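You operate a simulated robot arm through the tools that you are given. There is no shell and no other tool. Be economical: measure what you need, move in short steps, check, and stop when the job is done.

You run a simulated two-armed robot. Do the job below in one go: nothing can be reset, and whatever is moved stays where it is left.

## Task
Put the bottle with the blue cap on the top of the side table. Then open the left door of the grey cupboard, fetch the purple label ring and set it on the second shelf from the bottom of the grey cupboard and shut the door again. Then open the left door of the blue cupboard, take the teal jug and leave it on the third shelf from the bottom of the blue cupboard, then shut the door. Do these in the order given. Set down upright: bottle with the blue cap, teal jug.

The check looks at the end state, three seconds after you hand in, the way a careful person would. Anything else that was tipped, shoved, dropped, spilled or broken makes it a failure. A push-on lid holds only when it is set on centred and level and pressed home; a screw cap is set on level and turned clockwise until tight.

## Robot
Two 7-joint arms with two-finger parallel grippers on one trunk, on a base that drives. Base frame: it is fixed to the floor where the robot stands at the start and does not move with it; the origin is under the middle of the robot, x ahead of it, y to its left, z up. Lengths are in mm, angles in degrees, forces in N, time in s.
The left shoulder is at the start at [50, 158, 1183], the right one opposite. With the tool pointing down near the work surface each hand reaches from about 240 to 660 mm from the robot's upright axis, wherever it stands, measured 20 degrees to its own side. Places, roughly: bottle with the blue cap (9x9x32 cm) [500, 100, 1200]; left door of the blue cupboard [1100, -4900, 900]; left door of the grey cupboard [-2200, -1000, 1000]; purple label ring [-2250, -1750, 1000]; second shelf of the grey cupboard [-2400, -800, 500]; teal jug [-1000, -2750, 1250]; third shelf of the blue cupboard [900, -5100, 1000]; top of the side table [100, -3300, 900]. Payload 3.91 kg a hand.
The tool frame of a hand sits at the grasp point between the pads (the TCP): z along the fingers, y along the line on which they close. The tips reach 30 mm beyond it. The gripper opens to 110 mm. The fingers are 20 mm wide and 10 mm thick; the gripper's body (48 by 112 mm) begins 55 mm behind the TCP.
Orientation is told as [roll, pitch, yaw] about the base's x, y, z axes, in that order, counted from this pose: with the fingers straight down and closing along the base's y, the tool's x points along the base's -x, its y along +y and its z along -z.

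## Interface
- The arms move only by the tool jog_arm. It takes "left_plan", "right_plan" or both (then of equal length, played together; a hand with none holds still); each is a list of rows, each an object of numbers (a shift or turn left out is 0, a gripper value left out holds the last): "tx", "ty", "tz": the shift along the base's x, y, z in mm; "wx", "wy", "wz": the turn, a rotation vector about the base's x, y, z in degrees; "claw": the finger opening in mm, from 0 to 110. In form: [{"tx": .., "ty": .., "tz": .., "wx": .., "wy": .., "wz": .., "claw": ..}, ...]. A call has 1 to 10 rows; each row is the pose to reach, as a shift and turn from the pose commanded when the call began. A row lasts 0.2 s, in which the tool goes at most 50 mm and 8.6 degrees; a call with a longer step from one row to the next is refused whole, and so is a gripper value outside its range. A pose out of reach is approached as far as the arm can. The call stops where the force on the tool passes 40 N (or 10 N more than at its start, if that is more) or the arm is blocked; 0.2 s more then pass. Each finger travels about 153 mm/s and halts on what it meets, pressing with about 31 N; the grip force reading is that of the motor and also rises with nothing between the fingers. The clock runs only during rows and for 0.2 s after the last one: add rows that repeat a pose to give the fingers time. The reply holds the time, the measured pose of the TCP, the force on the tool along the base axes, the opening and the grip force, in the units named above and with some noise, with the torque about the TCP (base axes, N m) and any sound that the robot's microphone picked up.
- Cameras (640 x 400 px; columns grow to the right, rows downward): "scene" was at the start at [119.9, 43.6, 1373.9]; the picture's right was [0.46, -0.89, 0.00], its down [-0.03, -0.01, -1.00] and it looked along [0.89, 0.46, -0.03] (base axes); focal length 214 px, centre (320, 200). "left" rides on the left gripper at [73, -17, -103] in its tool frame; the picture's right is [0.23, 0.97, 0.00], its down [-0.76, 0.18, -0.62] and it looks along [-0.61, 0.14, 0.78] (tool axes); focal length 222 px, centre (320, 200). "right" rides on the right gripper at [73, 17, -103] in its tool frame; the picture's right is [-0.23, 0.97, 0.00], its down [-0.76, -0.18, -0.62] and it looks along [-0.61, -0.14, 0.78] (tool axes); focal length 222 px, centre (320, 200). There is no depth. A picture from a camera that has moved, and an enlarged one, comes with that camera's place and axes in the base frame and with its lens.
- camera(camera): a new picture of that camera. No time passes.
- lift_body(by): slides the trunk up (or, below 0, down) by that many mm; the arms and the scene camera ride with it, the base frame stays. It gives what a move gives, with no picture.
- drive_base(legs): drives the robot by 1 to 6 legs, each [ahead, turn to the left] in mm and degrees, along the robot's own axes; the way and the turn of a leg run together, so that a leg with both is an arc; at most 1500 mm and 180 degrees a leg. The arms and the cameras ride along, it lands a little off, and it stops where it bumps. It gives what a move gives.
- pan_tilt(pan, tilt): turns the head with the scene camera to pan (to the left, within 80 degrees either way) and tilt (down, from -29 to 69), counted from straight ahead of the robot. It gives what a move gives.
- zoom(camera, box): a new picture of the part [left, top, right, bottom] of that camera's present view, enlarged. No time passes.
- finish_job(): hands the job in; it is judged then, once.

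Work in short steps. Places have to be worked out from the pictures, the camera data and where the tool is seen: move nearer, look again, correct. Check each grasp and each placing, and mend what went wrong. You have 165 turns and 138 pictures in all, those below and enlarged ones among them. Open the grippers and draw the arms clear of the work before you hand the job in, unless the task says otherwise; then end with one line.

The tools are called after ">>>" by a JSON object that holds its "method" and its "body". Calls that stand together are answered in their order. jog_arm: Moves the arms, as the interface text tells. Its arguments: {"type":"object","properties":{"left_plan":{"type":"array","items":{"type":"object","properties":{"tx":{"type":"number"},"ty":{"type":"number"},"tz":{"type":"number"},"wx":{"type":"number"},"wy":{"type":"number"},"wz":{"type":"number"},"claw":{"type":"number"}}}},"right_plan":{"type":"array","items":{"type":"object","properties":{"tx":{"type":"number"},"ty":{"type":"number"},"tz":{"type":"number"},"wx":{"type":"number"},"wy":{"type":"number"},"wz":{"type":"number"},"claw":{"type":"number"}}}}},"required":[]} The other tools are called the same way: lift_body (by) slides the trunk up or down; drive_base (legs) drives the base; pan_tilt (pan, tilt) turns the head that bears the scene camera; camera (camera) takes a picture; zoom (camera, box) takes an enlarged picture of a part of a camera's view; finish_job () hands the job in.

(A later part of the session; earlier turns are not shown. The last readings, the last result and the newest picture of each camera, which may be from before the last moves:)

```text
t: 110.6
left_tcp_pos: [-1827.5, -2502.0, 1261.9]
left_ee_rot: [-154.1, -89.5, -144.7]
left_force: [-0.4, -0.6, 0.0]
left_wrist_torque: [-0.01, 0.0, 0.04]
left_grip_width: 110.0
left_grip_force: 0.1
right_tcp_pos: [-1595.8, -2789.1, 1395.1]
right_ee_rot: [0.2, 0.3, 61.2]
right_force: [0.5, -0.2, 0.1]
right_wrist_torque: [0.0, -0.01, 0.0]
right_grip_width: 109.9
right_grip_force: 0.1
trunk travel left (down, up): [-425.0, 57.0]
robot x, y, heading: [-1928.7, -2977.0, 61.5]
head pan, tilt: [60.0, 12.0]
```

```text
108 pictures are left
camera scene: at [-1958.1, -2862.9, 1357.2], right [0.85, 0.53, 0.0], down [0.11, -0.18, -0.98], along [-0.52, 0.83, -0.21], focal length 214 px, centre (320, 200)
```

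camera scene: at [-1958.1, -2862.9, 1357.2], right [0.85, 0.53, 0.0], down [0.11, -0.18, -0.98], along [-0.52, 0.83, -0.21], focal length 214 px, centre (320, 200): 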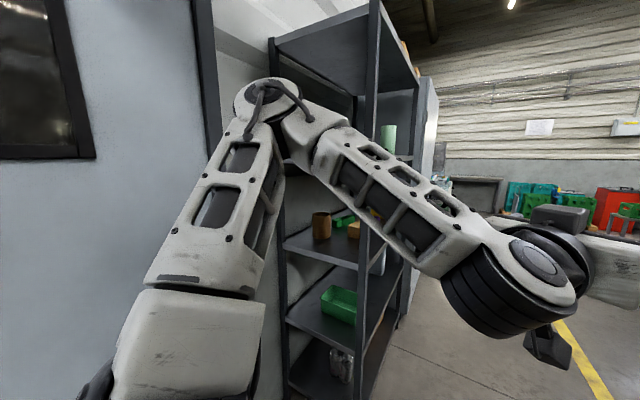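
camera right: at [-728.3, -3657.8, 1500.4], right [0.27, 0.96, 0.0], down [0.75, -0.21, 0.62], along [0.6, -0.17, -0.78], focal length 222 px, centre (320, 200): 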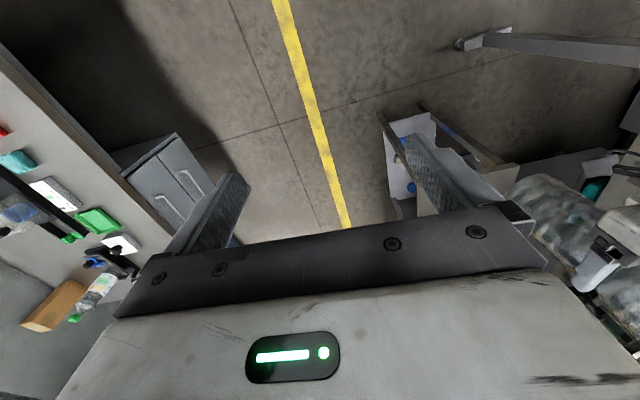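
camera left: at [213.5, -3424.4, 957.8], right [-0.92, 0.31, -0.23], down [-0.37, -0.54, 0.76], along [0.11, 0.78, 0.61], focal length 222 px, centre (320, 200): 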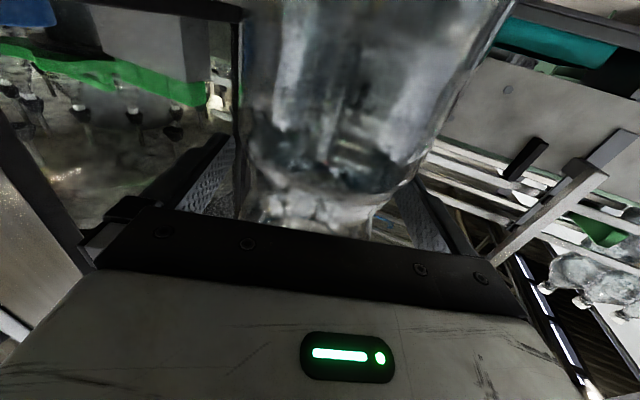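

The rack stands. I drive up the aisle to about (-1550, -1900), which keeps clear of both the rack and the conveyor end.

>>> {"method": "drive_base", "body": {"legs": [[0, 9], [1141, 0], [0, 60]]}}

>>> {"method": "pan_tilt", "body": {"pan": 25, "tilt": 15}}

>>> {"method": "camera", "body": {"camera": "scene"}}

```text
t: 119.7
left_tcp_pos: [-1966.5, -1646.7, 1263.2]
left_ee_rot: [-154.0, -89.6, -74.8]
left_force: [-0.5, 1.2, 1.0]
left_wrist_torque: [0.0, 0.01, -0.01]
left_grip_width: 109.8
left_grip_force: 0.0
right_tcp_pos: [-1617.7, -1529.6, 1394.2]
right_ee_rot: [0.2, 0.3, 130.9]
right_force: [-0.1, -0.5, -0.4]
right_wrist_torque: [0.0, 0.01, 0.04]
right_grip_width: 110.0
right_grip_force: 0.0
trunk travel left (down, up): [-425.0, 57.0]
robot x, y, heading: [-1550.3, -1901.6, 131.6]
head pan, tilt: [60.0, 12.0]
```

```text
t: 120.7
left_tcp_pos: [-1967.6, -1646.9, 1261.9]
left_ee_rot: [-154.6, -89.5, -74.4]
left_force: [-0.8, 0.5, 0.5]
left_wrist_torque: [-0.01, -0.01, 0.0]
left_grip_width: 109.9
left_grip_force: 0.1
right_tcp_pos: [-1617.4, -1529.0, 1395.6]
right_ee_rot: [0.2, 0.3, 130.9]
right_force: [0.5, 0.3, 0.6]
right_wrist_torque: [-0.01, 0.02, -0.01]
right_grip_width: 109.9
right_grip_force: 0.0
trunk travel left (down, up): [-425.0, 57.0]
robot x, y, heading: [-1551.9, -1904.6, 131.7]
head pan, tilt: [25.0, 15.0]
```

```text
107 pictures are left
camera scene: at [-1665.9, -1836.6, 1352.4], right [0.4, 0.92, 0.0], down [0.24, -0.1, -0.97], along [-0.89, 0.38, -0.26], focal length 214 px, centre (320, 200)
```

scene: 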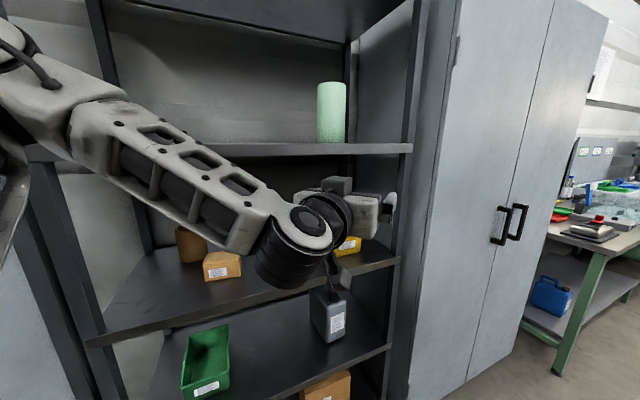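

Intersecting rays put the left door's handle at about (-2142, -821, 1015), with the hinge near y≈-1213. I drive to stand in front of it and lower the trunk to handle height.

>>> {"method": "drive_base", "body": {"legs": [[0, -45.3], [1147, 0], [0, 93.6]]}}

>>> {"method": "lift_body", "body": {"by": -245}}

>>> {"method": "pan_tilt", "body": {"pan": 5, "tilt": 20}}

>>> {"method": "camera", "body": {"camera": "scene"}}

>>> {"method": "camera", "body": {"camera": "left"}}

```text
t: 132.5
left_tcp_pos: [-1952.0, -890.4, 1261.5]
left_ee_rot: [-154.6, -89.4, -27.5]
left_force: [-0.4, -0.2, 0.8]
left_wrist_torque: [-0.01, -0.01, -0.02]
left_grip_width: 110.2
left_grip_force: 0.0
right_tcp_pos: [-1798.3, -556.4, 1397.1]
right_ee_rot: [0.3, 0.2, 177.7]
right_force: [1.3, -0.8, -0.3]
right_wrist_torque: [0.02, -0.02, 0.01]
right_grip_width: 109.9
right_grip_force: 0.1
trunk travel left (down, up): [-425.0, 57.0]
robot x, y, heading: [-1478.4, -762.8, 178.3]
head pan, tilt: [25.0, 15.0]
```

```text
t: 135.0
left_tcp_pos: [-1953.0, -890.4, 1016.5]
left_ee_rot: [-155.3, -89.5, -27.0]
left_force: [-0.5, -0.3, 0.4]
left_wrist_torque: [0.0, -0.03, 0.0]
left_grip_width: 109.7
left_grip_force: 0.0
right_tcp_pos: [-1798.7, -555.3, 1151.8]
right_ee_rot: [0.2, 0.2, 177.7]
right_force: [0.3, 1.4, 0.7]
right_wrist_torque: [0.0, 0.04, 0.01]
right_grip_width: 110.3
right_grip_force: 0.0
trunk travel left (down, up): [-180.0, 302.0]
robot x, y, heading: [-1479.1, -765.5, 178.7]
head pan, tilt: [25.0, 15.0]
```

```text
t: 135.9
left_tcp_pos: [-1952.9, -889.9, 1016.3]
left_ee_rot: [-154.8, -89.5, -27.4]
left_force: [-0.2, 0.5, 0.2]
left_wrist_torque: [0.0, 0.02, 0.02]
left_grip_width: 109.8
left_grip_force: 0.0
right_tcp_pos: [-1797.9, -555.9, 1151.1]
right_ee_rot: [0.3, 0.3, 177.7]
right_force: [-0.8, 0.3, -0.6]
right_wrist_torque: [-0.08, 0.0, -0.05]
right_grip_width: 110.1
right_grip_force: 0.0
trunk travel left (down, up): [-180.0, 302.0]
robot x, y, heading: [-1482.4, -764.4, 178.4]
head pan, tilt: [5.0, 20.0]
```

```text
106 pictures are left
camera scene: at [-1613.6, -768.4, 1099.2], right [-0.06, 1.0, 0.0], down [0.34, 0.02, -0.94], along [-0.94, -0.06, -0.34], focal length 214 px, centre (320, 200)
```

scene: 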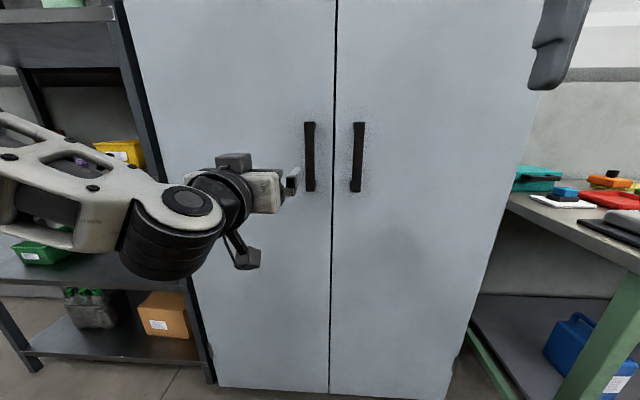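

```text
105 pictures are left
camera left: at [-1849.1, -877.8, 942.7], right [-0.04, -0.97, -0.23], down [0.62, -0.21, 0.76], along [-0.78, -0.11, 0.61], focal length 222 px, centre (320, 200)
```

left: 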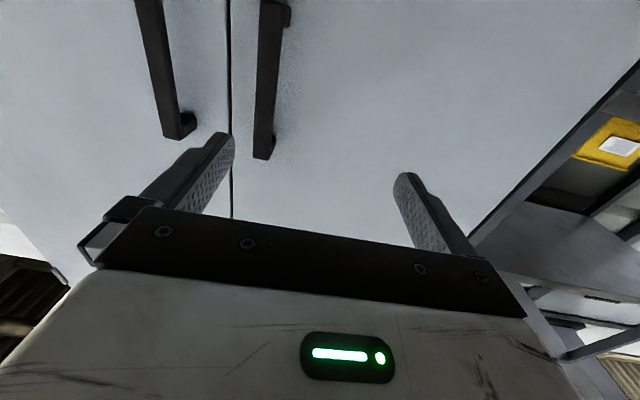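

The handle bar is at y≈-822, z 930–1100, with the door plane at x≈-2204. I align the hand and approach to within 25 mm of the bar.

>>> {"method": "jog_arm", "body": {"left_plan": [{"ty": 35}, {"ty": 68}, {"tx": -40, "ty": 68}, {"tx": -80, "ty": 68}, {"tx": -120, "ty": 68}, {"tx": -120, "ty": 68}]}}

>>> {"method": "camera", "body": {"camera": "left"}}

>>> {"method": "zoom", "body": {"camera": "scene", "box": [220, 90, 420, 280]}}

```text
t: 137.3
left_tcp_pos: [-2065.4, -848.3, 1019.8]
left_ee_rot: [-157.0, -89.5, -25.3]
left_force: [0.4, -1.2, 0.0]
left_wrist_torque: [-0.01, 0.03, 0.0]
left_grip_width: 109.9
left_grip_force: 0.1
left hand out of reach, approached as far as the arm can: row 2, 3, 4, 5, 6
right_tcp_pos: [-1796.5, -554.9, 1150.8]
right_ee_rot: [0.2, 0.4, 177.6]
right_force: [-0.5, 0.4, 0.1]
right_wrist_torque: [0.02, -0.01, 0.03]
right_grip_width: 110.1
right_grip_force: 0.0
trunk travel left (down, up): [-180.0, 302.0]
robot x, y, heading: [-1481.5, -766.7, 178.5]
head pan, tilt: [5.0, 20.0]
```

```text
104 pictures are left
camera left: at [-1962.5, -835.4, 944.5], right [-0.04, -0.97, -0.23], down [0.62, -0.21, 0.76], along [-0.78, -0.11, 0.61], focal length 222 px, centre (320, 200)
```

left: 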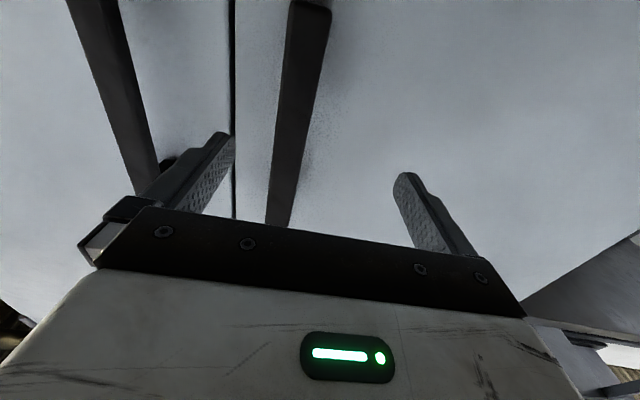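

```text
2.11 times, centred on (320, 185) of scene
camera zoom: at [-1613.6, -768.3, 1099.2], right [-0.06, 1.0, 0.0], down [0.34, 0.02, -0.94], along [-0.94, -0.06, -0.34], focal length 452 px, centre (320, 232)
```

zoom: 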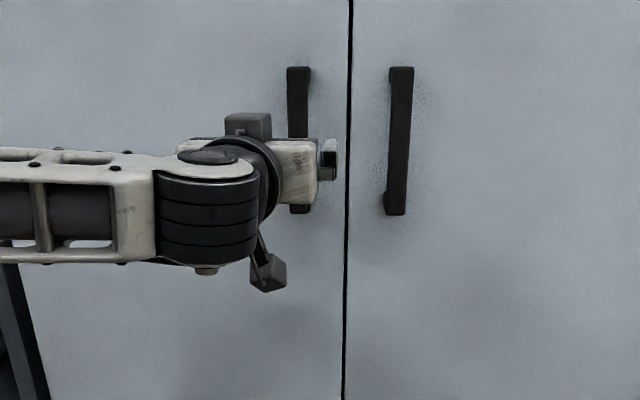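

The arm runs out of reach this close to the centreline. I pull the hand back and reposition the base further right (y≈-687) and closer.

>>> {"method": "jog_arm", "body": {"left_plan": [{"tx": 40}, {"tx": 80, "ty": -20}, {"tx": 110, "ty": -45}]}}

>>> {"method": "drive_base", "body": {"legs": [[0, 20], [-250, 0], [0, -18.5], [350, 0]]}}

>>> {"method": "camera", "body": {"camera": "left"}}

```text
t: 138.1
left_tcp_pos: [-1954.5, -893.4, 1019.2]
left_ee_rot: [-148.2, -89.6, -33.9]
left_force: [0.1, 0.1, -1.2]
left_wrist_torque: [-0.01, -0.06, 0.0]
left_grip_width: 110.0
left_grip_force: 0.0
right_tcp_pos: [-1797.8, -555.1, 1150.7]
right_ee_rot: [0.2, 0.2, 177.7]
right_force: [0.5, -0.2, 0.4]
right_wrist_torque: [-0.03, -0.02, 0.01]
right_grip_width: 110.2
right_grip_force: 0.1
trunk travel left (down, up): [-180.0, 302.0]
robot x, y, heading: [-1482.9, -763.1, 178.3]
head pan, tilt: [5.0, 20.0]
```

```text
t: 143.9
left_tcp_pos: [-2070.9, -832.7, 1020.1]
left_ee_rot: [-155.1, -89.4, -25.1]
left_force: [0.1, 0.5, -0.3]
left_wrist_torque: [0.0, 0.01, 0.0]
left_grip_width: 110.0
left_grip_force: 0.0
right_tcp_pos: [-1926.8, -489.9, 1150.5]
right_ee_rot: [0.2, 0.3, 179.9]
right_force: [-0.4, -0.2, -0.1]
right_wrist_torque: [-0.01, -0.03, -0.01]
right_grip_width: 110.0
right_grip_force: 0.1
trunk travel left (down, up): [-180.0, 302.0]
robot x, y, heading: [-1597.7, -690.4, -179.4]
head pan, tilt: [5.0, 20.0]
```

```text
102 pictures are left
camera left: at [-1967.7, -815.8, 944.8], right [0.0, -0.97, -0.23], down [0.63, -0.18, 0.76], along [-0.78, -0.14, 0.61], focal length 222 px, centre (320, 200)
```

left: 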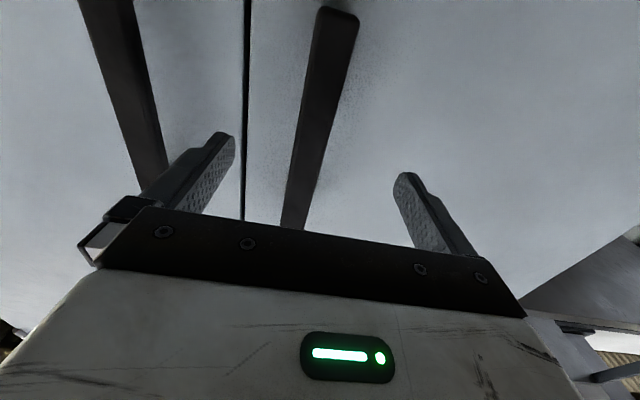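

The hand is now aligned (bar y≈-830). I advance and close on the bar.

>>> {"method": "jog_arm", "body": {"left_plan": [{"tx": -30, "ty": 2}, {"tx": -55, "ty": 2}, {"tx": -78, "ty": 2}, {"tx": -78, "ty": 2}, {"tx": -78, "ty": 2, "claw": 50}, {"tx": -78, "ty": 2, "claw": 0}, {"tx": -78, "ty": 2, "claw": 0}, {"tx": -78, "ty": 2, "claw": 0}]}}

>>> {"method": "camera", "body": {"camera": "left"}}

```text
t: 144.6
left_tcp_pos: [-2121.2, -830.3, 1019.3]
left_ee_rot: [-150.1, -89.4, -29.6]
left_force: [10.2, -1.1, 1.6]
left_wrist_torque: [-0.08, -0.07, 0.58]
left_grip_width: 109.9
left_grip_force: 0.0
right_tcp_pos: [-1926.1, -490.7, 1151.3]
right_ee_rot: [0.2, 0.3, 180.0]
right_force: [-0.1, 0.0, 0.4]
right_wrist_torque: [0.0, 0.02, 0.02]
right_grip_width: 110.0
right_grip_force: 0.1
trunk travel left (down, up): [-180.0, 302.0]
robot x, y, heading: [-1597.3, -690.8, -179.3]
head pan, tilt: [5.0, 20.0]
stopped in row 3 (left hand): the force on the tool passed its limit at 60 N (the readings are from after the stop); the commanded pose is now the measured one
```

```text
101 pictures are left
camera left: at [-2017.9, -813.3, 944.6], right [0.0, -0.97, -0.23], down [0.63, -0.18, 0.76], along [-0.78, -0.15, 0.61], focal length 222 px, centre (320, 200)
```

left: 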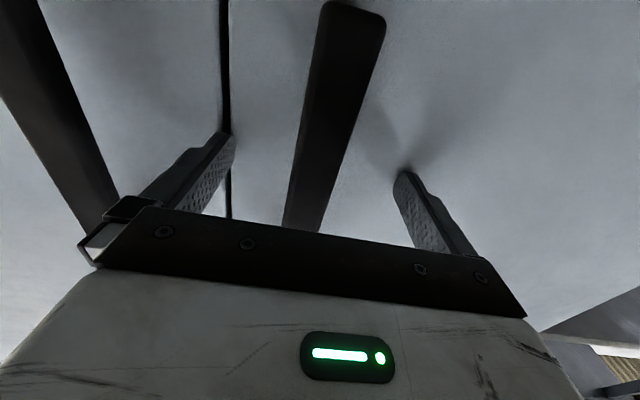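

The tips touched the door at x≈-2152, so the bar is between the fingers. I back off 5 mm and close.

>>> {"method": "jog_arm", "body": {"left_plan": [{"tx": 5}, {"tx": 5, "claw": 50}, {"tx": 5, "claw": 0}, {"tx": 5, "claw": 0}, {"tx": 5, "claw": 0}, {"tx": 5, "claw": 0}]}}

>>> {"method": "camera", "body": {"camera": "left"}}

```text
t: 146.0
left_tcp_pos: [-2116.7, -823.9, 1017.6]
left_ee_rot: [174.6, -89.7, 4.9]
left_force: [3.5, 34.9, -8.2]
left_wrist_torque: [0.66, 1.15, 0.85]
left_grip_width: 21.7
left_grip_force: 44.7
right_tcp_pos: [-1925.6, -486.3, 1150.5]
right_ee_rot: [0.5, 0.3, 179.9]
right_force: [0.5, 0.2, 0.2]
right_wrist_torque: [0.0, 0.0, 0.01]
right_grip_width: 110.0
right_grip_force: 0.0
trunk travel left (down, up): [-180.0, 302.0]
robot x, y, heading: [-1602.7, -687.0, -179.4]
head pan, tilt: [5.0, 20.0]
```

```text
100 pictures are left
camera left: at [-2012.8, -808.2, 943.8], right [-0.01, -0.97, -0.23], down [0.62, -0.18, 0.76], along [-0.78, -0.13, 0.61], focal length 222 px, centre (320, 200)
```

left: 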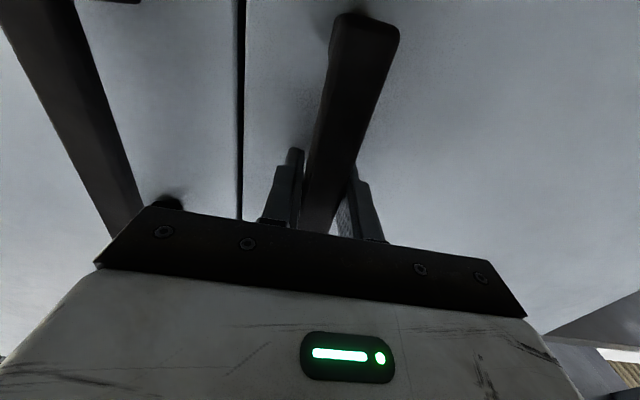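

The bar is gripped, with a side load because it sits slightly further +y. I relax that and pull the door along its arc to about 18°.

>>> {"method": "jog_arm", "body": {"left_plan": [{"ty": 7}, {"tx": 20, "ty": 5, "wz": -3}, {"tx": 41, "ty": 1, "wz": -6}, {"tx": 61, "ty": -4, "wz": -9}, {"tx": 82, "ty": -10, "wz": -12}, {"tx": 101, "ty": -17, "wz": -15}, {"tx": 121, "ty": -24, "wz": -18}]}}

>>> {"method": "camera", "body": {"camera": "scene"}}

```text
t: 147.4
left_tcp_pos: [-2029.9, -840.3, 1018.5]
left_ee_rot: [-0.4, -88.9, 163.9]
left_force: [3.2, 6.3, -8.6]
left_wrist_torque: [0.13, 1.35, 0.31]
left_grip_width: 22.1
left_grip_force: 44.9
left hand out of reach, approached as far as the arm can: row 6, 7
right_tcp_pos: [-1925.3, -488.8, 1150.4]
right_ee_rot: [0.4, 0.3, 179.9]
right_force: [0.0, -0.4, 0.1]
right_wrist_torque: [0.0, 0.01, 0.02]
right_grip_width: 110.0
right_grip_force: 0.0
trunk travel left (down, up): [-180.0, 302.0]
robot x, y, heading: [-1598.7, -687.7, -179.5]
head pan, tilt: [5.0, 20.0]
stopped in row 7 (left hand): the force on the tool passed its limit at 50 N (the readings are from after the stop); the commanded pose is now the measured one
```

```text
99 pictures are left
camera scene: at [-1733.3, -695.1, 1099.5], right [-0.1, 1.0, 0.0], down [0.34, 0.03, -0.94], along [-0.94, -0.09, -0.34], focal length 214 px, centre (320, 200)
```

scene: 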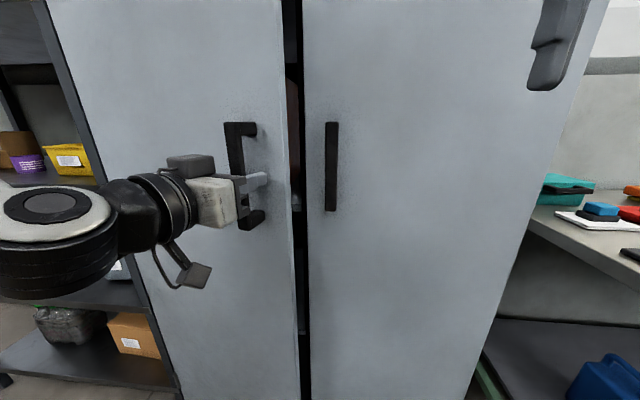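

The door is open about 12° and the arm is folded to its limit. I release, back up 150 mm, and re-grip with the hand turned to match.

>>> {"method": "jog_arm", "body": {"left_plan": [{"claw": 60}, {"claw": 110}, {"claw": 110}]}}

>>> {"method": "drive_base", "body": {"legs": [[-160, 0]]}}

>>> {"method": "camera", "body": {"camera": "left"}}

>>> {"method": "camera", "body": {"camera": "scene"}}

```text
t: 148.2
left_tcp_pos: [-2029.7, -843.0, 1018.7]
left_ee_rot: [-10.1, -88.9, 174.0]
left_force: [-0.1, 0.2, -0.7]
left_wrist_torque: [0.02, -0.04, 0.02]
left_grip_width: 109.8
left_grip_force: 0.1
right_tcp_pos: [-1926.3, -489.5, 1149.4]
right_ee_rot: [0.2, 0.4, 179.9]
right_force: [0.4, 0.6, -0.4]
right_wrist_torque: [-0.01, 0.0, 0.05]
right_grip_width: 110.0
right_grip_force: 0.2
trunk travel left (down, up): [-180.0, 302.0]
robot x, y, heading: [-1600.2, -691.1, -179.6]
head pan, tilt: [5.0, 20.0]
```

```text
t: 149.7
left_tcp_pos: [-1871.2, -839.1, 1017.9]
left_ee_rot: [-8.7, -89.1, 172.3]
left_force: [0.1, 0.1, -0.7]
left_wrist_torque: [-0.03, 0.0, 0.0]
left_grip_width: 110.1
left_grip_force: 0.0
right_tcp_pos: [-1766.8, -485.4, 1151.5]
right_ee_rot: [0.2, 0.3, 179.7]
right_force: [0.0, -0.2, -0.2]
right_wrist_torque: [0.0, -0.02, 0.01]
right_grip_width: 109.9
right_grip_force: 0.2
trunk travel left (down, up): [-180.0, 302.0]
robot x, y, heading: [-1441.7, -685.7, -179.9]
head pan, tilt: [5.0, 20.0]
```

```text
98 pictures are left
camera left: at [-1766.6, -852.3, 947.0], right [-0.27, -0.93, -0.23], down [0.53, -0.34, 0.77], along [-0.8, 0.09, 0.59], focal length 222 px, centre (320, 200)
```

left: 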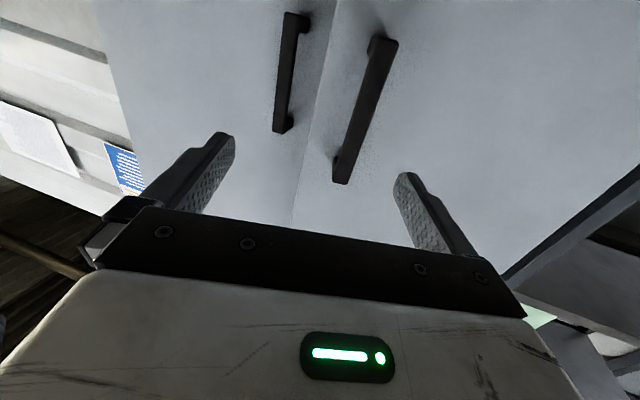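

```text
97 pictures are left
camera scene: at [-1574.5, -693.6, 1099.3], right [-0.09, 1.0, 0.0], down [0.34, 0.03, -0.94], along [-0.94, -0.09, -0.34], focal length 214 px, centre (320, 200)
```

scene: 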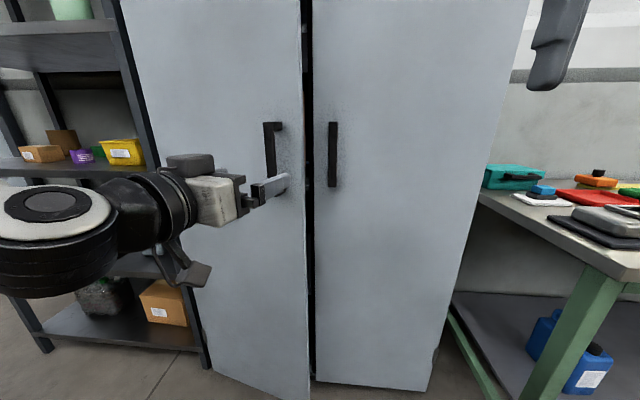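

The door stays ajar at about 12° with the bar at about (-2030, -842). I re-approach along the tool axis and close.

>>> {"method": "jog_arm", "body": {"left_plan": [{"tx": -35, "ty": -18}, {"tx": -73, "ty": -28}, {"tx": -115, "ty": -16}, {"tx": -157, "ty": -3}, {"tx": -157, "ty": -3}, {"tx": -157, "ty": -3, "claw": 50}, {"tx": -157, "ty": -3, "claw": 0}, {"tx": -157, "ty": -3, "claw": 0}, {"tx": -157, "ty": -3, "claw": 0}]}}

>>> {"method": "camera", "body": {"camera": "left"}}

```text
t: 151.7
left_tcp_pos: [-2029.6, -839.3, 1018.0]
left_ee_rot: [-1.0, -89.0, 164.7]
left_force: [1.0, 1.5, -1.1]
left_wrist_torque: [-0.82, 0.35, 0.37]
left_grip_width: 22.5
left_grip_force: 44.6
right_tcp_pos: [-1766.2, -486.8, 1151.2]
right_ee_rot: [0.2, 0.2, 179.7]
right_force: [0.0, 0.2, -1.0]
right_wrist_torque: [-0.01, 0.0, -0.03]
right_grip_width: 109.9
right_grip_force: 0.0
trunk travel left (down, up): [-180.0, 302.0]
robot x, y, heading: [-1440.0, -686.9, -179.8]
head pan, tilt: [5.0, 20.0]
```

```text
96 pictures are left
camera left: at [-1925.7, -853.3, 946.3], right [-0.27, -0.94, -0.23], down [0.54, -0.34, 0.77], along [-0.8, 0.09, 0.59], focal length 222 px, centre (320, 200)
```

left: 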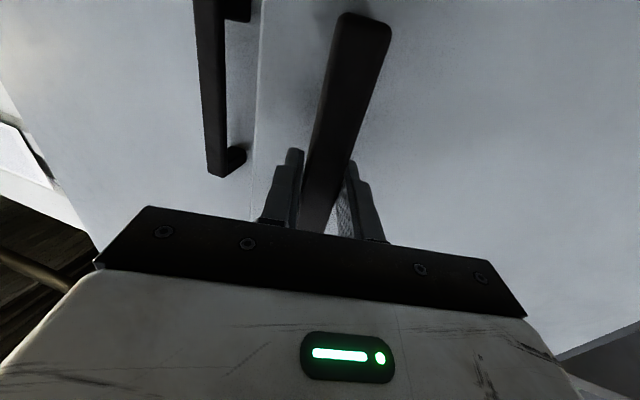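

The grip is good. I pull on along the arc.

>>> {"method": "jog_arm", "body": {"left_plan": [{"tx": 16, "ty": -5, "wz": -2}, {"tx": 32, "ty": -12, "wz": -4}, {"tx": 63, "ty": -27, "wz": -8}, {"tx": 93, "ty": -45, "wz": -12}, {"tx": 121, "ty": -65, "wz": -16}, {"tx": 147, "ty": -88, "wz": -20}, {"tx": 171, "ty": -112, "wz": -24}]}}

>>> {"method": "camera", "body": {"camera": "scene"}}

```text
t: 153.0
left_tcp_pos: [-1899.1, -910.7, 1015.6]
left_ee_rot: [-0.4, -89.1, 145.2]
left_force: [2.1, 4.8, 7.5]
left_wrist_torque: [0.45, 0.76, 0.03]
left_grip_width: 22.1
left_grip_force: 45.3
right_tcp_pos: [-1765.1, -486.2, 1150.3]
right_ee_rot: [0.2, 0.3, 179.6]
right_force: [-0.5, -0.1, 0.6]
right_wrist_torque: [-0.03, 0.03, -0.01]
right_grip_width: 110.1
right_grip_force: 0.1
trunk travel left (down, up): [-180.0, 302.0]
robot x, y, heading: [-1440.8, -685.9, -179.8]
head pan, tilt: [5.0, 20.0]
stopped in row 6 (left hand): the force on the tool passed its limit at 48 N (the readings are from after the stop); the commanded pose is now the measured one
```

```text
95 pictures are left
camera scene: at [-1574.2, -692.6, 1099.1], right [-0.09, 1.0, 0.0], down [0.34, 0.03, -0.94], along [-0.94, -0.09, -0.34], focal length 214 px, centre (320, 200)
```

scene: 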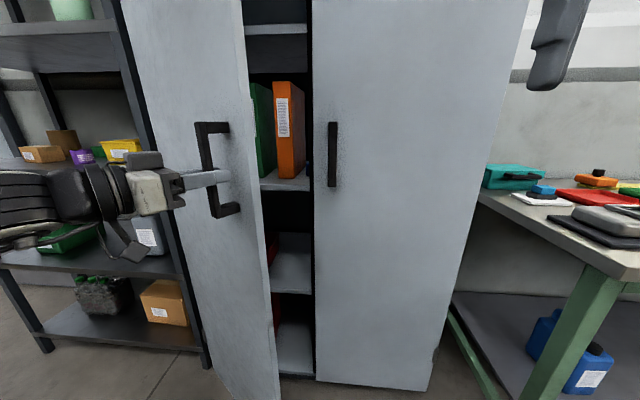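

The door is about 35° open. I release, bring the hand around the door's edge, and then push the inner face.

>>> {"method": "jog_arm", "body": {"left_plan": [{"claw": 60}, {"claw": 110}, {"claw": 110}, {"tx": 40, "ty": -14}, {"tx": 80, "ty": -30}]}}

>>> {"method": "jog_arm", "body": {"left_plan": [{"tx": 25, "ty": 35, "wz": 8, "claw": 0}, {"tx": 30, "ty": 80, "wz": 16, "claw": 0}, {"tx": 30, "ty": 125, "wz": 24, "claw": 0}, {"tx": 30, "ty": 170, "wz": 32, "claw": 0}, {"tx": 10, "ty": 172, "wz": 36, "claw": 0}]}}

>>> {"method": "camera", "body": {"camera": "scene"}}

```text
t: 154.2
left_tcp_pos: [-1819.1, -942.6, 1015.2]
left_ee_rot: [-18.3, -88.5, 163.6]
left_force: [1.3, 0.1, 2.3]
left_wrist_torque: [-0.04, -0.09, 0.0]
left_grip_width: 110.1
left_grip_force: 0.0
right_tcp_pos: [-1766.4, -488.2, 1151.3]
right_ee_rot: [0.3, 0.3, 179.6]
right_force: [0.8, 0.4, 0.2]
right_wrist_torque: [0.05, 0.0, 0.01]
right_grip_width: 110.1
right_grip_force: 0.0
trunk travel left (down, up): [-180.0, 302.0]
robot x, y, heading: [-1445.2, -687.9, -179.6]
head pan, tilt: [5.0, 20.0]
```

```text
t: 155.4
left_tcp_pos: [-1817.0, -766.9, 1019.1]
left_ee_rot: [-17.9, -88.5, -160.5]
left_force: [0.3, 0.9, 0.5]
left_wrist_torque: [0.03, 0.01, -0.02]
left_grip_width: 0.1
left_grip_force: 31.0
left hand out of reach, approached as far as the arm can: row 1, 2, 3, 4, 5
right_tcp_pos: [-1767.7, -487.8, 1150.2]
right_ee_rot: [0.0, 0.4, 179.6]
right_force: [-0.1, 0.2, 0.1]
right_wrist_torque: [0.04, 0.0, -0.04]
right_grip_width: 110.3
right_grip_force: 0.0
trunk travel left (down, up): [-180.0, 302.0]
robot x, y, heading: [-1441.8, -685.1, -180.0]
head pan, tilt: [5.0, 20.0]
```

```text
94 pictures are left
camera scene: at [-1575.0, -695.0, 1099.1], right [-0.09, 1.0, 0.0], down [0.34, 0.03, -0.94], along [-0.94, -0.09, -0.34], focal length 214 px, centre (320, 200)
```

scene: 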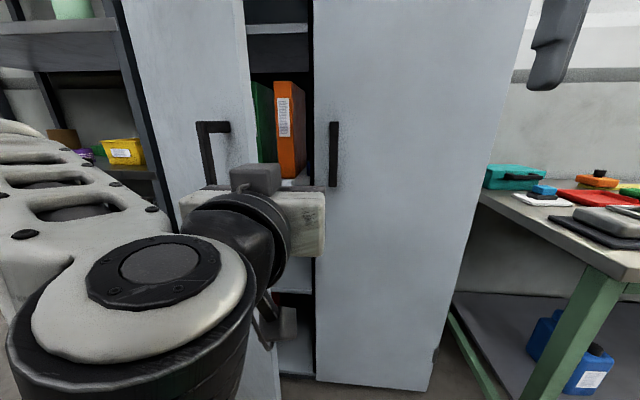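

The hand is in front of the opening. I push it in past the door edge, then sweep left to push the door wider.

>>> {"method": "jog_arm", "body": {"left_plan": [{"tx": -40, "ty": 2}, {"tx": -80, "ty": 2}, {"tx": -120, "ty": 2}, {"tx": -130, "ty": -30}, {"tx": -130, "ty": -65}, {"tx": -128, "ty": -105}, {"tx": -122, "ty": -145}, {"tx": -114, "ty": -185}, {"tx": -104, "ty": -225}, {"tx": -90, "ty": -265}]}}

>>> {"method": "camera", "body": {"camera": "scene"}}

```text
t: 156.7
left_tcp_pos: [-1942.3, -825.7, 1017.4]
left_ee_rot: [-7.5, -88.5, -173.6]
left_force: [0.8, 0.2, -1.1]
left_wrist_torque: [0.02, -0.01, -0.03]
left_grip_width: 0.1
left_grip_force: 30.4
right_tcp_pos: [-1768.1, -488.1, 1151.4]
right_ee_rot: [0.1, 0.4, 179.5]
right_force: [-0.4, -0.4, -0.7]
right_wrist_torque: [0.04, -0.04, -0.01]
right_grip_width: 110.2
right_grip_force: 0.1
trunk travel left (down, up): [-180.0, 302.0]
robot x, y, heading: [-1443.7, -687.4, -179.8]
head pan, tilt: [5.0, 20.0]
stopped in row 6 (left hand): the force on the tool passed its limit at 55 N (the readings are from after the stop); the commanded pose is now the measured one
```

```text
93 pictures are left
camera scene: at [-1575.3, -694.5, 1099.1], right [-0.09, 1.0, 0.0], down [0.34, 0.03, -0.94], along [-0.94, -0.09, -0.34], focal length 214 px, centre (320, 200)
```

scene: 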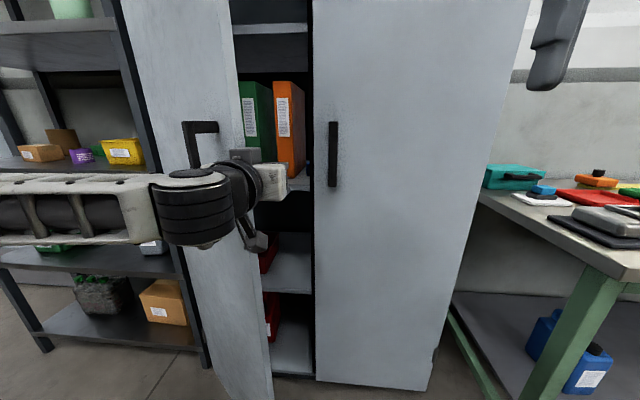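

It moved a little. I push more slowly, along the door's normal.

>>> {"method": "jog_arm", "body": {"left_plan": [{"tx": 6, "ty": -12}, {"tx": 14, "ty": -25}, {"tx": 22, "ty": -40}, {"tx": 30, "ty": -55}, {"tx": 36, "ty": -72}, {"tx": 42, "ty": -90}, {"tx": 48, "ty": -108}, {"tx": 54, "ty": -126}, {"tx": 60, "ty": -146}, {"tx": 64, "ty": -166}]}}

>>> {"method": "camera", "body": {"camera": "scene"}}

```text
t: 157.4
left_tcp_pos: [-1919.2, -845.0, 1020.3]
left_ee_rot: [8.3, -88.9, 168.6]
left_force: [7.2, 10.5, 2.2]
left_wrist_torque: [0.06, 0.15, 0.57]
left_grip_width: 0.1
left_grip_force: 30.4
right_tcp_pos: [-1763.9, -485.3, 1151.5]
right_ee_rot: [0.2, 0.3, 179.5]
right_force: [-0.2, 0.6, -0.8]
right_wrist_torque: [0.02, 0.0, -0.01]
right_grip_width: 110.1
right_grip_force: 0.0
trunk travel left (down, up): [-180.0, 302.0]
robot x, y, heading: [-1443.3, -688.8, -179.6]
head pan, tilt: [5.0, 20.0]
stopped in row 3 (left hand): the force on the tool passed its limit at 46 N (the readings are from after the stop); the commanded pose is now the measured one
```

```text
92 pictures are left
camera scene: at [-1573.2, -691.7, 1099.5], right [-0.09, 1.0, 0.0], down [0.34, 0.03, -0.94], along [-0.94, -0.09, -0.34], focal length 214 px, centre (320, 200)
```

scene: 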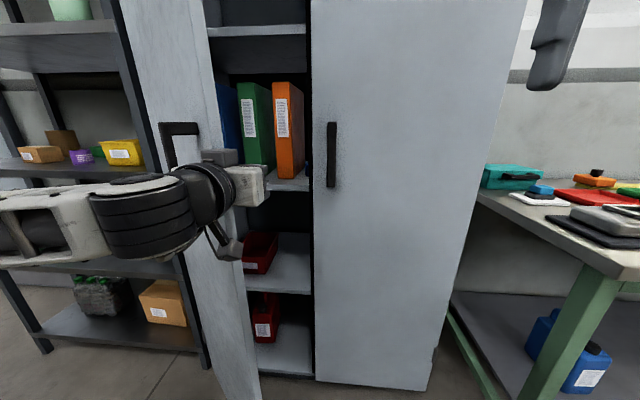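

The door is past 50°, but my forearm would now block it. I pull the hand out and reposition so I face the inner face diagonally.

>>> {"method": "jog_arm", "body": {"left_plan": [{"tx": -5, "ty": 40}, {"tx": 30, "ty": 65}, {"tx": 75, "ty": 65}, {"tx": 100, "ty": 65}]}}

>>> {"method": "drive_base", "body": {"legs": [[-250, 0], [0, -42], [385, 0], [0, 87]]}}

>>> {"method": "pan_tilt", "body": {"pan": 0, "tilt": 20}}

>>> {"method": "camera", "body": {"camera": "scene"}}

```text
t: 158.4
left_tcp_pos: [-1833.3, -770.8, 1025.1]
left_ee_rot: [2.2, -88.4, 175.1]
left_force: [0.4, -0.4, -0.3]
left_wrist_torque: [-0.02, -0.02, 0.01]
left_grip_width: 0.0
left_grip_force: 30.7
left hand out of reach, approached as far as the arm can: row 4
right_tcp_pos: [-1764.9, -485.9, 1151.6]
right_ee_rot: [0.2, 0.3, 179.4]
right_force: [-0.3, -0.5, 0.2]
right_wrist_torque: [-0.01, -0.01, 0.02]
right_grip_width: 109.8
right_grip_force: 0.0
trunk travel left (down, up): [-180.0, 302.0]
robot x, y, heading: [-1445.4, -690.1, -179.7]
head pan, tilt: [5.0, 20.0]
```

```text
t: 168.0
left_tcp_pos: [-1701.3, -762.8, 1024.2]
left_ee_rot: [2.0, -88.5, -139.5]
left_force: [-0.4, 0.1, 0.4]
left_wrist_torque: [-0.02, -0.04, 0.0]
left_grip_width: 0.1
left_grip_force: 31.4
right_tcp_pos: [-1857.4, -512.2, 1150.6]
right_ee_rot: [0.2, 0.4, -135.4]
right_force: [-0.6, 0.3, 0.0]
right_wrist_torque: [-0.02, -0.04, -0.01]
right_grip_width: 110.2
right_grip_force: 0.1
trunk travel left (down, up): [-180.0, 302.0]
robot x, y, heading: [-1486.9, -422.6, -134.8]
head pan, tilt: [5.0, 20.0]
```

```text
t: 168.6
left_tcp_pos: [-1700.9, -761.6, 1022.5]
left_ee_rot: [2.1, -88.5, -139.6]
left_force: [0.4, 0.4, -1.0]
left_wrist_torque: [-0.03, 0.0, 0.01]
left_grip_width: 0.0
left_grip_force: 30.8
right_tcp_pos: [-1856.1, -514.2, 1151.2]
right_ee_rot: [0.3, 0.3, -135.3]
right_force: [0.3, -0.5, 0.2]
right_wrist_torque: [0.01, 0.02, 0.02]
right_grip_width: 110.1
right_grip_force: 0.1
trunk travel left (down, up): [-180.0, 302.0]
robot x, y, heading: [-1483.7, -425.5, -134.8]
head pan, tilt: [0.0, 20.0]
```

```text
91 pictures are left
camera scene: at [-1578.5, -516.3, 1099.2], right [-0.71, 0.7, 0.0], down [0.24, 0.24, -0.94], along [-0.66, -0.67, -0.34], focal length 214 px, centre (320, 200)
```

scene: 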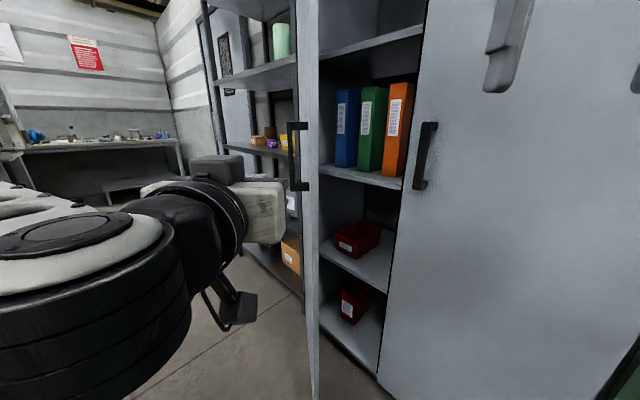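

The door stands about 40° open, edge-on to me. I turn right 20° and extend the left hand inside the opening; then a forward-left arc of the base will sweep the door open.

>>> {"method": "drive_base", "body": {"legs": [[0, -22]]}}

>>> {"method": "jog_arm", "body": {"left_plan": [{"tx": -36, "ty": -16}, {"tx": -72, "ty": -32}, {"tx": -108, "ty": -48}, {"tx": -144, "ty": -64}]}}

>>> {"method": "camera", "body": {"camera": "scene"}}

```text
t: 170.2
left_tcp_pos: [-1810.3, -658.4, 1024.0]
left_ee_rot: [2.2, -88.5, -161.2]
left_force: [-0.6, -1.0, 0.4]
left_wrist_torque: [-0.01, 0.02, -0.01]
left_grip_width: 0.0
left_grip_force: 31.0
right_tcp_pos: [-1862.5, -368.9, 1151.1]
right_ee_rot: [0.3, 0.3, -157.0]
right_force: [0.1, -0.7, 1.1]
right_wrist_torque: [-0.02, -0.03, 0.02]
right_grip_width: 110.0
right_grip_force: 0.1
trunk travel left (down, up): [-180.0, 302.0]
robot x, y, heading: [-1485.5, -422.6, -156.2]
head pan, tilt: [0.0, 20.0]
```

```text
t: 171.2
left_tcp_pos: [-1953.7, -724.1, 1023.9]
left_ee_rot: [3.7, -88.4, -162.8]
left_force: [0.2, 0.6, -0.1]
left_wrist_torque: [0.01, -0.03, 0.01]
left_grip_width: 0.0
left_grip_force: 31.4
right_tcp_pos: [-1861.6, -368.4, 1150.9]
right_ee_rot: [0.2, 0.2, -157.0]
right_force: [0.0, 0.0, 0.0]
right_wrist_torque: [0.04, -0.02, 0.02]
right_grip_width: 110.0
right_grip_force: 0.0
trunk travel left (down, up): [-180.0, 302.0]
robot x, y, heading: [-1485.8, -420.8, -156.1]
head pan, tilt: [0.0, 20.0]
```

```text
90 pictures are left
camera scene: at [-1606.9, -475.1, 1099.2], right [-0.4, 0.92, 0.0], down [0.31, 0.14, -0.94], along [-0.86, -0.38, -0.34], focal length 214 px, centre (320, 200)
```

scene: 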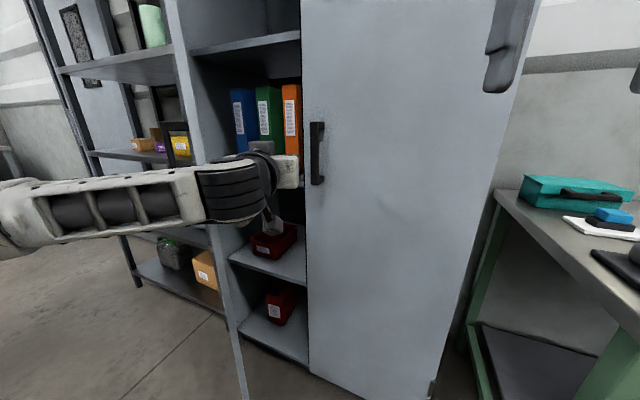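

The hand is inside the opening. I now sweep the base in a forward-left arc.

>>> {"method": "drive_base", "body": {"legs": [[100, 22], [120, 28]]}}

>>> {"method": "camera", "body": {"camera": "scene"}}

```text
t: 172.8
left_tcp_pos: [-1892.8, -915.8, 1023.0]
left_ee_rot: [6.5, -88.5, -145.7]
left_force: [8.1, 6.9, -0.5]
left_wrist_torque: [-0.17, 0.19, 0.39]
left_grip_width: 0.0
left_grip_force: 31.3
right_tcp_pos: [-1931.6, -558.0, 1150.7]
right_ee_rot: [0.2, 0.2, -136.3]
right_force: [0.5, 0.0, -0.5]
right_wrist_torque: [0.01, 0.04, 0.01]
right_grip_width: 109.9
right_grip_force: 0.1
trunk travel left (down, up): [-180.0, 302.0]
robot x, y, heading: [-1560.3, -475.7, -135.7]
head pan, tilt: [0.0, 20.0]
stopped in leg 1: the robot was blocked; the commanded pose is now the measured one
```

```text
89 pictures are left
camera scene: at [-1656.5, -566.0, 1099.4], right [-0.7, 0.71, 0.0], down [0.24, 0.24, -0.94], along [-0.67, -0.66, -0.34], focal length 214 px, centre (320, 200)
```

scene: 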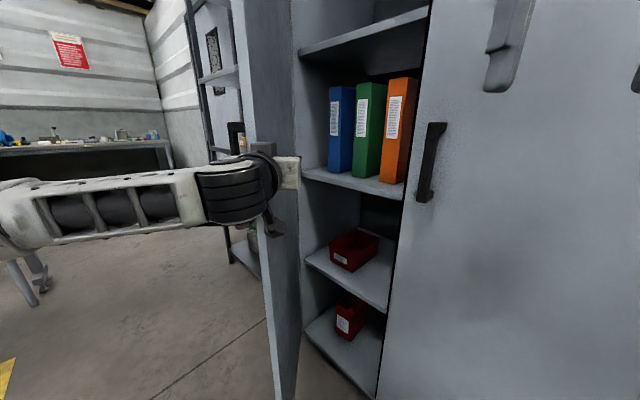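

The door is now about 60° open. I continue with small arcs.

>>> {"method": "drive_base", "body": {"legs": [[60, 10]]}}

>>> {"method": "drive_base", "body": {"legs": [[60, 12]]}}

>>> {"method": "camera", "body": {"camera": "scene"}}

```text
t: 173.6
left_tcp_pos: [-1884.9, -924.3, 1024.4]
left_ee_rot: [12.9, -88.6, -150.9]
left_force: [9.2, 8.3, -0.4]
left_wrist_torque: [-0.19, 0.2, 0.29]
left_grip_width: 0.0
left_grip_force: 30.9
right_tcp_pos: [-1936.4, -576.4, 1151.8]
right_ee_rot: [0.3, 0.1, -134.3]
right_force: [-0.3, 0.5, -0.1]
right_wrist_torque: [0.0, 0.0, 0.0]
right_grip_width: 110.0
right_grip_force: 0.1
trunk travel left (down, up): [-180.0, 302.0]
robot x, y, heading: [-1569.1, -483.7, -133.7]
head pan, tilt: [0.0, 20.0]
stopped in leg 1: the force on the tool passed its limit at 55 N (the readings are from after the stop); the commanded pose is now the measured one
```

```text
t: 174.4
left_tcp_pos: [-1874.4, -936.8, 1025.1]
left_ee_rot: [21.0, -88.6, -157.7]
left_force: [10.5, 10.2, -0.4]
left_wrist_torque: [-0.22, 0.25, 0.26]
left_grip_width: 0.0
left_grip_force: 30.8
right_tcp_pos: [-1937.0, -595.7, 1150.9]
right_ee_rot: [0.4, 0.1, -132.3]
right_force: [0.9, 0.0, -0.4]
right_wrist_torque: [-0.01, 0.0, 0.0]
right_grip_width: 109.9
right_grip_force: 0.1
trunk travel left (down, up): [-180.0, 302.0]
robot x, y, heading: [-1574.2, -489.5, -131.6]
head pan, tilt: [0.0, 20.0]
stopped in leg 1: the force on the tool passed its limit at 54 N (the readings are from after the stop); the commanded pose is now the measured one
```

```text
88 pictures are left
camera scene: at [-1662.2, -584.3, 1099.5], right [-0.75, 0.66, 0.0], down [0.23, 0.25, -0.94], along [-0.63, -0.7, -0.34], focal length 214 px, centre (320, 200)
```

scene: 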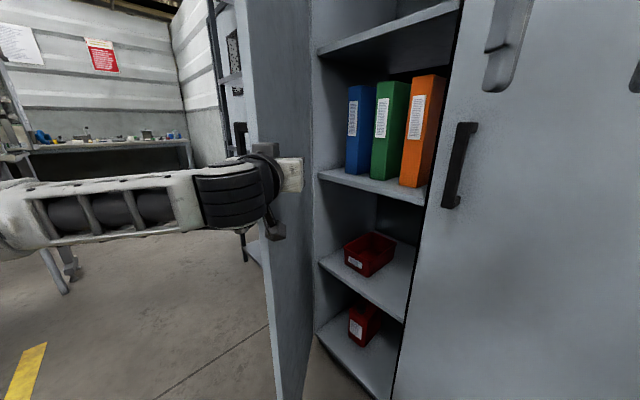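

The door resists fast pushes but yields to steady ones. I push slowly with the arm.

>>> {"method": "jog_arm", "body": {"left_plan": [{"tx": 3, "ty": -8}, {"tx": 6, "ty": -16}, {"tx": 9, "ty": -24}, {"tx": 12, "ty": -32}, {"tx": 15, "ty": -40}, {"tx": 17, "ty": -48}, {"tx": 19, "ty": -56}, {"tx": 21, "ty": -64}, {"tx": 22, "ty": -72}, {"tx": 23, "ty": -80}]}}

>>> {"method": "camera", "body": {"camera": "scene"}}

```text
t: 174.8
left_tcp_pos: [-1870.2, -941.5, 1024.0]
left_ee_rot: [25.7, -88.6, -162.9]
left_force: [15.2, 13.1, 0.1]
left_wrist_torque: [-0.33, 0.44, 0.37]
left_grip_width: 0.0
left_grip_force: 31.1
right_tcp_pos: [-1938.5, -595.1, 1152.2]
right_ee_rot: [0.4, 0.1, -132.2]
right_force: [-0.5, 0.0, -0.4]
right_wrist_torque: [-0.04, -0.03, -0.04]
right_grip_width: 109.8
right_grip_force: 0.0
trunk travel left (down, up): [-180.0, 302.0]
robot x, y, heading: [-1576.0, -488.6, -131.4]
head pan, tilt: [0.0, 20.0]
stopped in row 2 (left hand): the force on the tool passed its limit at 43 N (the readings are from after the stop); the commanded pose is now the measured one
```

```text
87 pictures are left
camera scene: at [-1661.3, -583.7, 1099.5], right [-0.75, 0.66, 0.0], down [0.23, 0.25, -0.94], along [-0.62, -0.7, -0.34], focal length 214 px, centre (320, 200)
```

scene: 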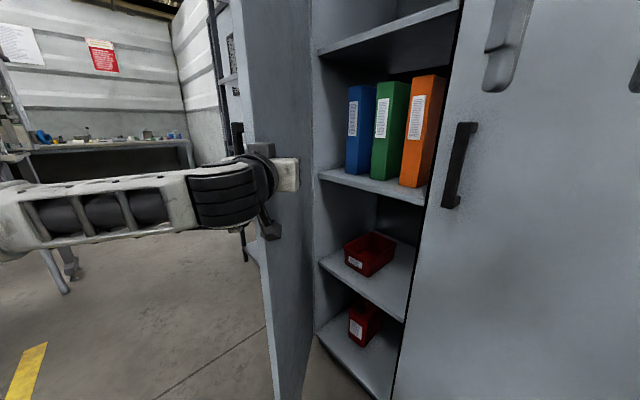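

Geometry check: the door is really at about 46° and I was pushing along it toward the hinge, jamming. I relieve that, then push sideways along the door's true normal (+x, -y), rotating with it.

>>> {"method": "jog_arm", "body": {"left_plan": [{"tx": 10, "ty": 12}, {"tx": 19, "ty": 4, "wz": -1.6}, {"tx": 28, "ty": -4, "wz": -3.2}, {"tx": 37, "ty": -13, "wz": -4.8}, {"tx": 45, "ty": -22, "wz": -6.4}, {"tx": 53, "ty": -31, "wz": -8}, {"tx": 61, "ty": -41, "wz": -9.6}, {"tx": 68, "ty": -51, "wz": -11.2}, {"tx": 75, "ty": -61, "wz": -12.8}, {"tx": 81, "ty": -71, "wz": -14.4}]}}

>>> {"method": "camera", "body": {"camera": "scene"}}

```text
t: 177.0
left_tcp_pos: [-1790.4, -1017.3, 1021.3]
left_ee_rot: [21.3, -88.3, -172.6]
left_force: [0.0, 0.2, 0.4]
left_wrist_torque: [0.03, -0.03, 0.0]
left_grip_width: 0.1
left_grip_force: 30.8
right_tcp_pos: [-1940.2, -596.7, 1150.6]
right_ee_rot: [0.3, 0.3, -132.3]
right_force: [0.8, 0.1, 0.4]
right_wrist_torque: [0.01, 0.0, -0.01]
right_grip_width: 110.0
right_grip_force: 0.1
trunk travel left (down, up): [-180.0, 302.0]
robot x, y, heading: [-1572.3, -486.9, -131.9]
head pan, tilt: [0.0, 20.0]
```

```text
86 pictures are left
camera scene: at [-1662.9, -585.3, 1099.2], right [-0.75, 0.66, 0.0], down [0.23, 0.26, -0.94], along [-0.62, -0.7, -0.34], focal length 214 px, centre (320, 200)
```

scene: 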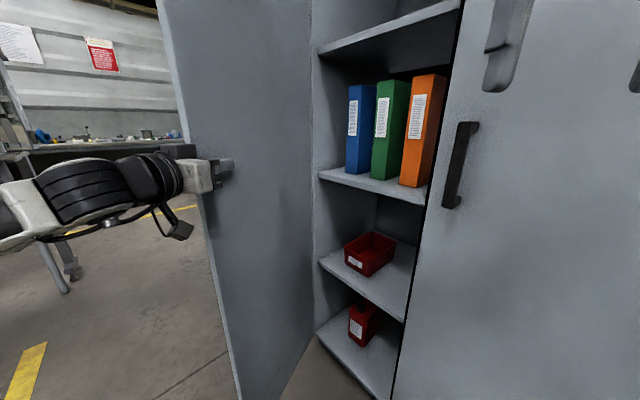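

That works: the door is at about 62° and I continue the same sweep.

>>> {"method": "jog_arm", "body": {"left_plan": [{"tx": 6, "ty": -11, "wz": -1.6}, {"tx": 12, "ty": -23, "wz": -3.2}, {"tx": 17, "ty": -35, "wz": -4.8}, {"tx": 22, "ty": -47, "wz": -6.4}, {"tx": 27, "ty": -60, "wz": -8}, {"tx": 31, "ty": -73, "wz": -9.6}, {"tx": 35, "ty": -86, "wz": -11.2}, {"tx": 38, "ty": -100, "wz": -12.8}, {"tx": 40, "ty": -114, "wz": -14.4}, {"tx": 42, "ty": -128, "wz": -16}]}}

>>> {"method": "camera", "body": {"camera": "scene"}}

```text
t: 179.2
left_tcp_pos: [-1747.3, -1143.7, 1020.1]
left_ee_rot: [19.8, -88.3, 172.8]
left_force: [-0.4, 0.1, -0.1]
left_wrist_torque: [-0.03, 0.01, -0.04]
left_grip_width: 0.2
left_grip_force: 30.9
left hand out of reach, approached as far as the arm can: row 7, 8, 9
right_tcp_pos: [-1940.8, -596.9, 1151.2]
right_ee_rot: [0.4, 0.2, -132.3]
right_force: [0.3, -0.2, 0.2]
right_wrist_torque: [-0.02, 0.03, -0.01]
right_grip_width: 109.8
right_grip_force: 0.0
trunk travel left (down, up): [-180.0, 302.0]
robot x, y, heading: [-1574.3, -489.5, -131.8]
head pan, tilt: [0.0, 20.0]
```

```text
85 pictures are left
camera scene: at [-1662.9, -585.3, 1099.2], right [-0.75, 0.66, 0.0], down [0.23, 0.26, -0.94], along [-0.62, -0.7, -0.34], focal length 214 px, centre (320, 200)
```

scene: 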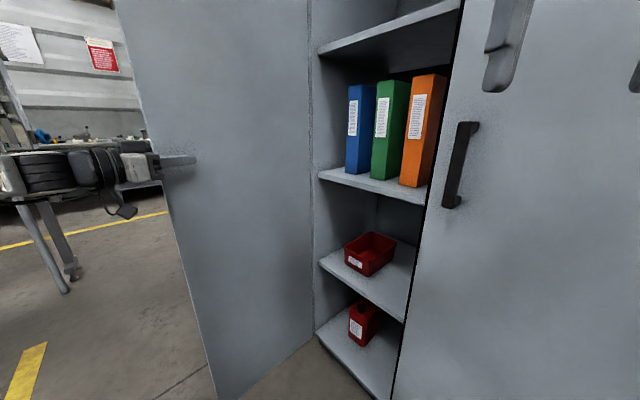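

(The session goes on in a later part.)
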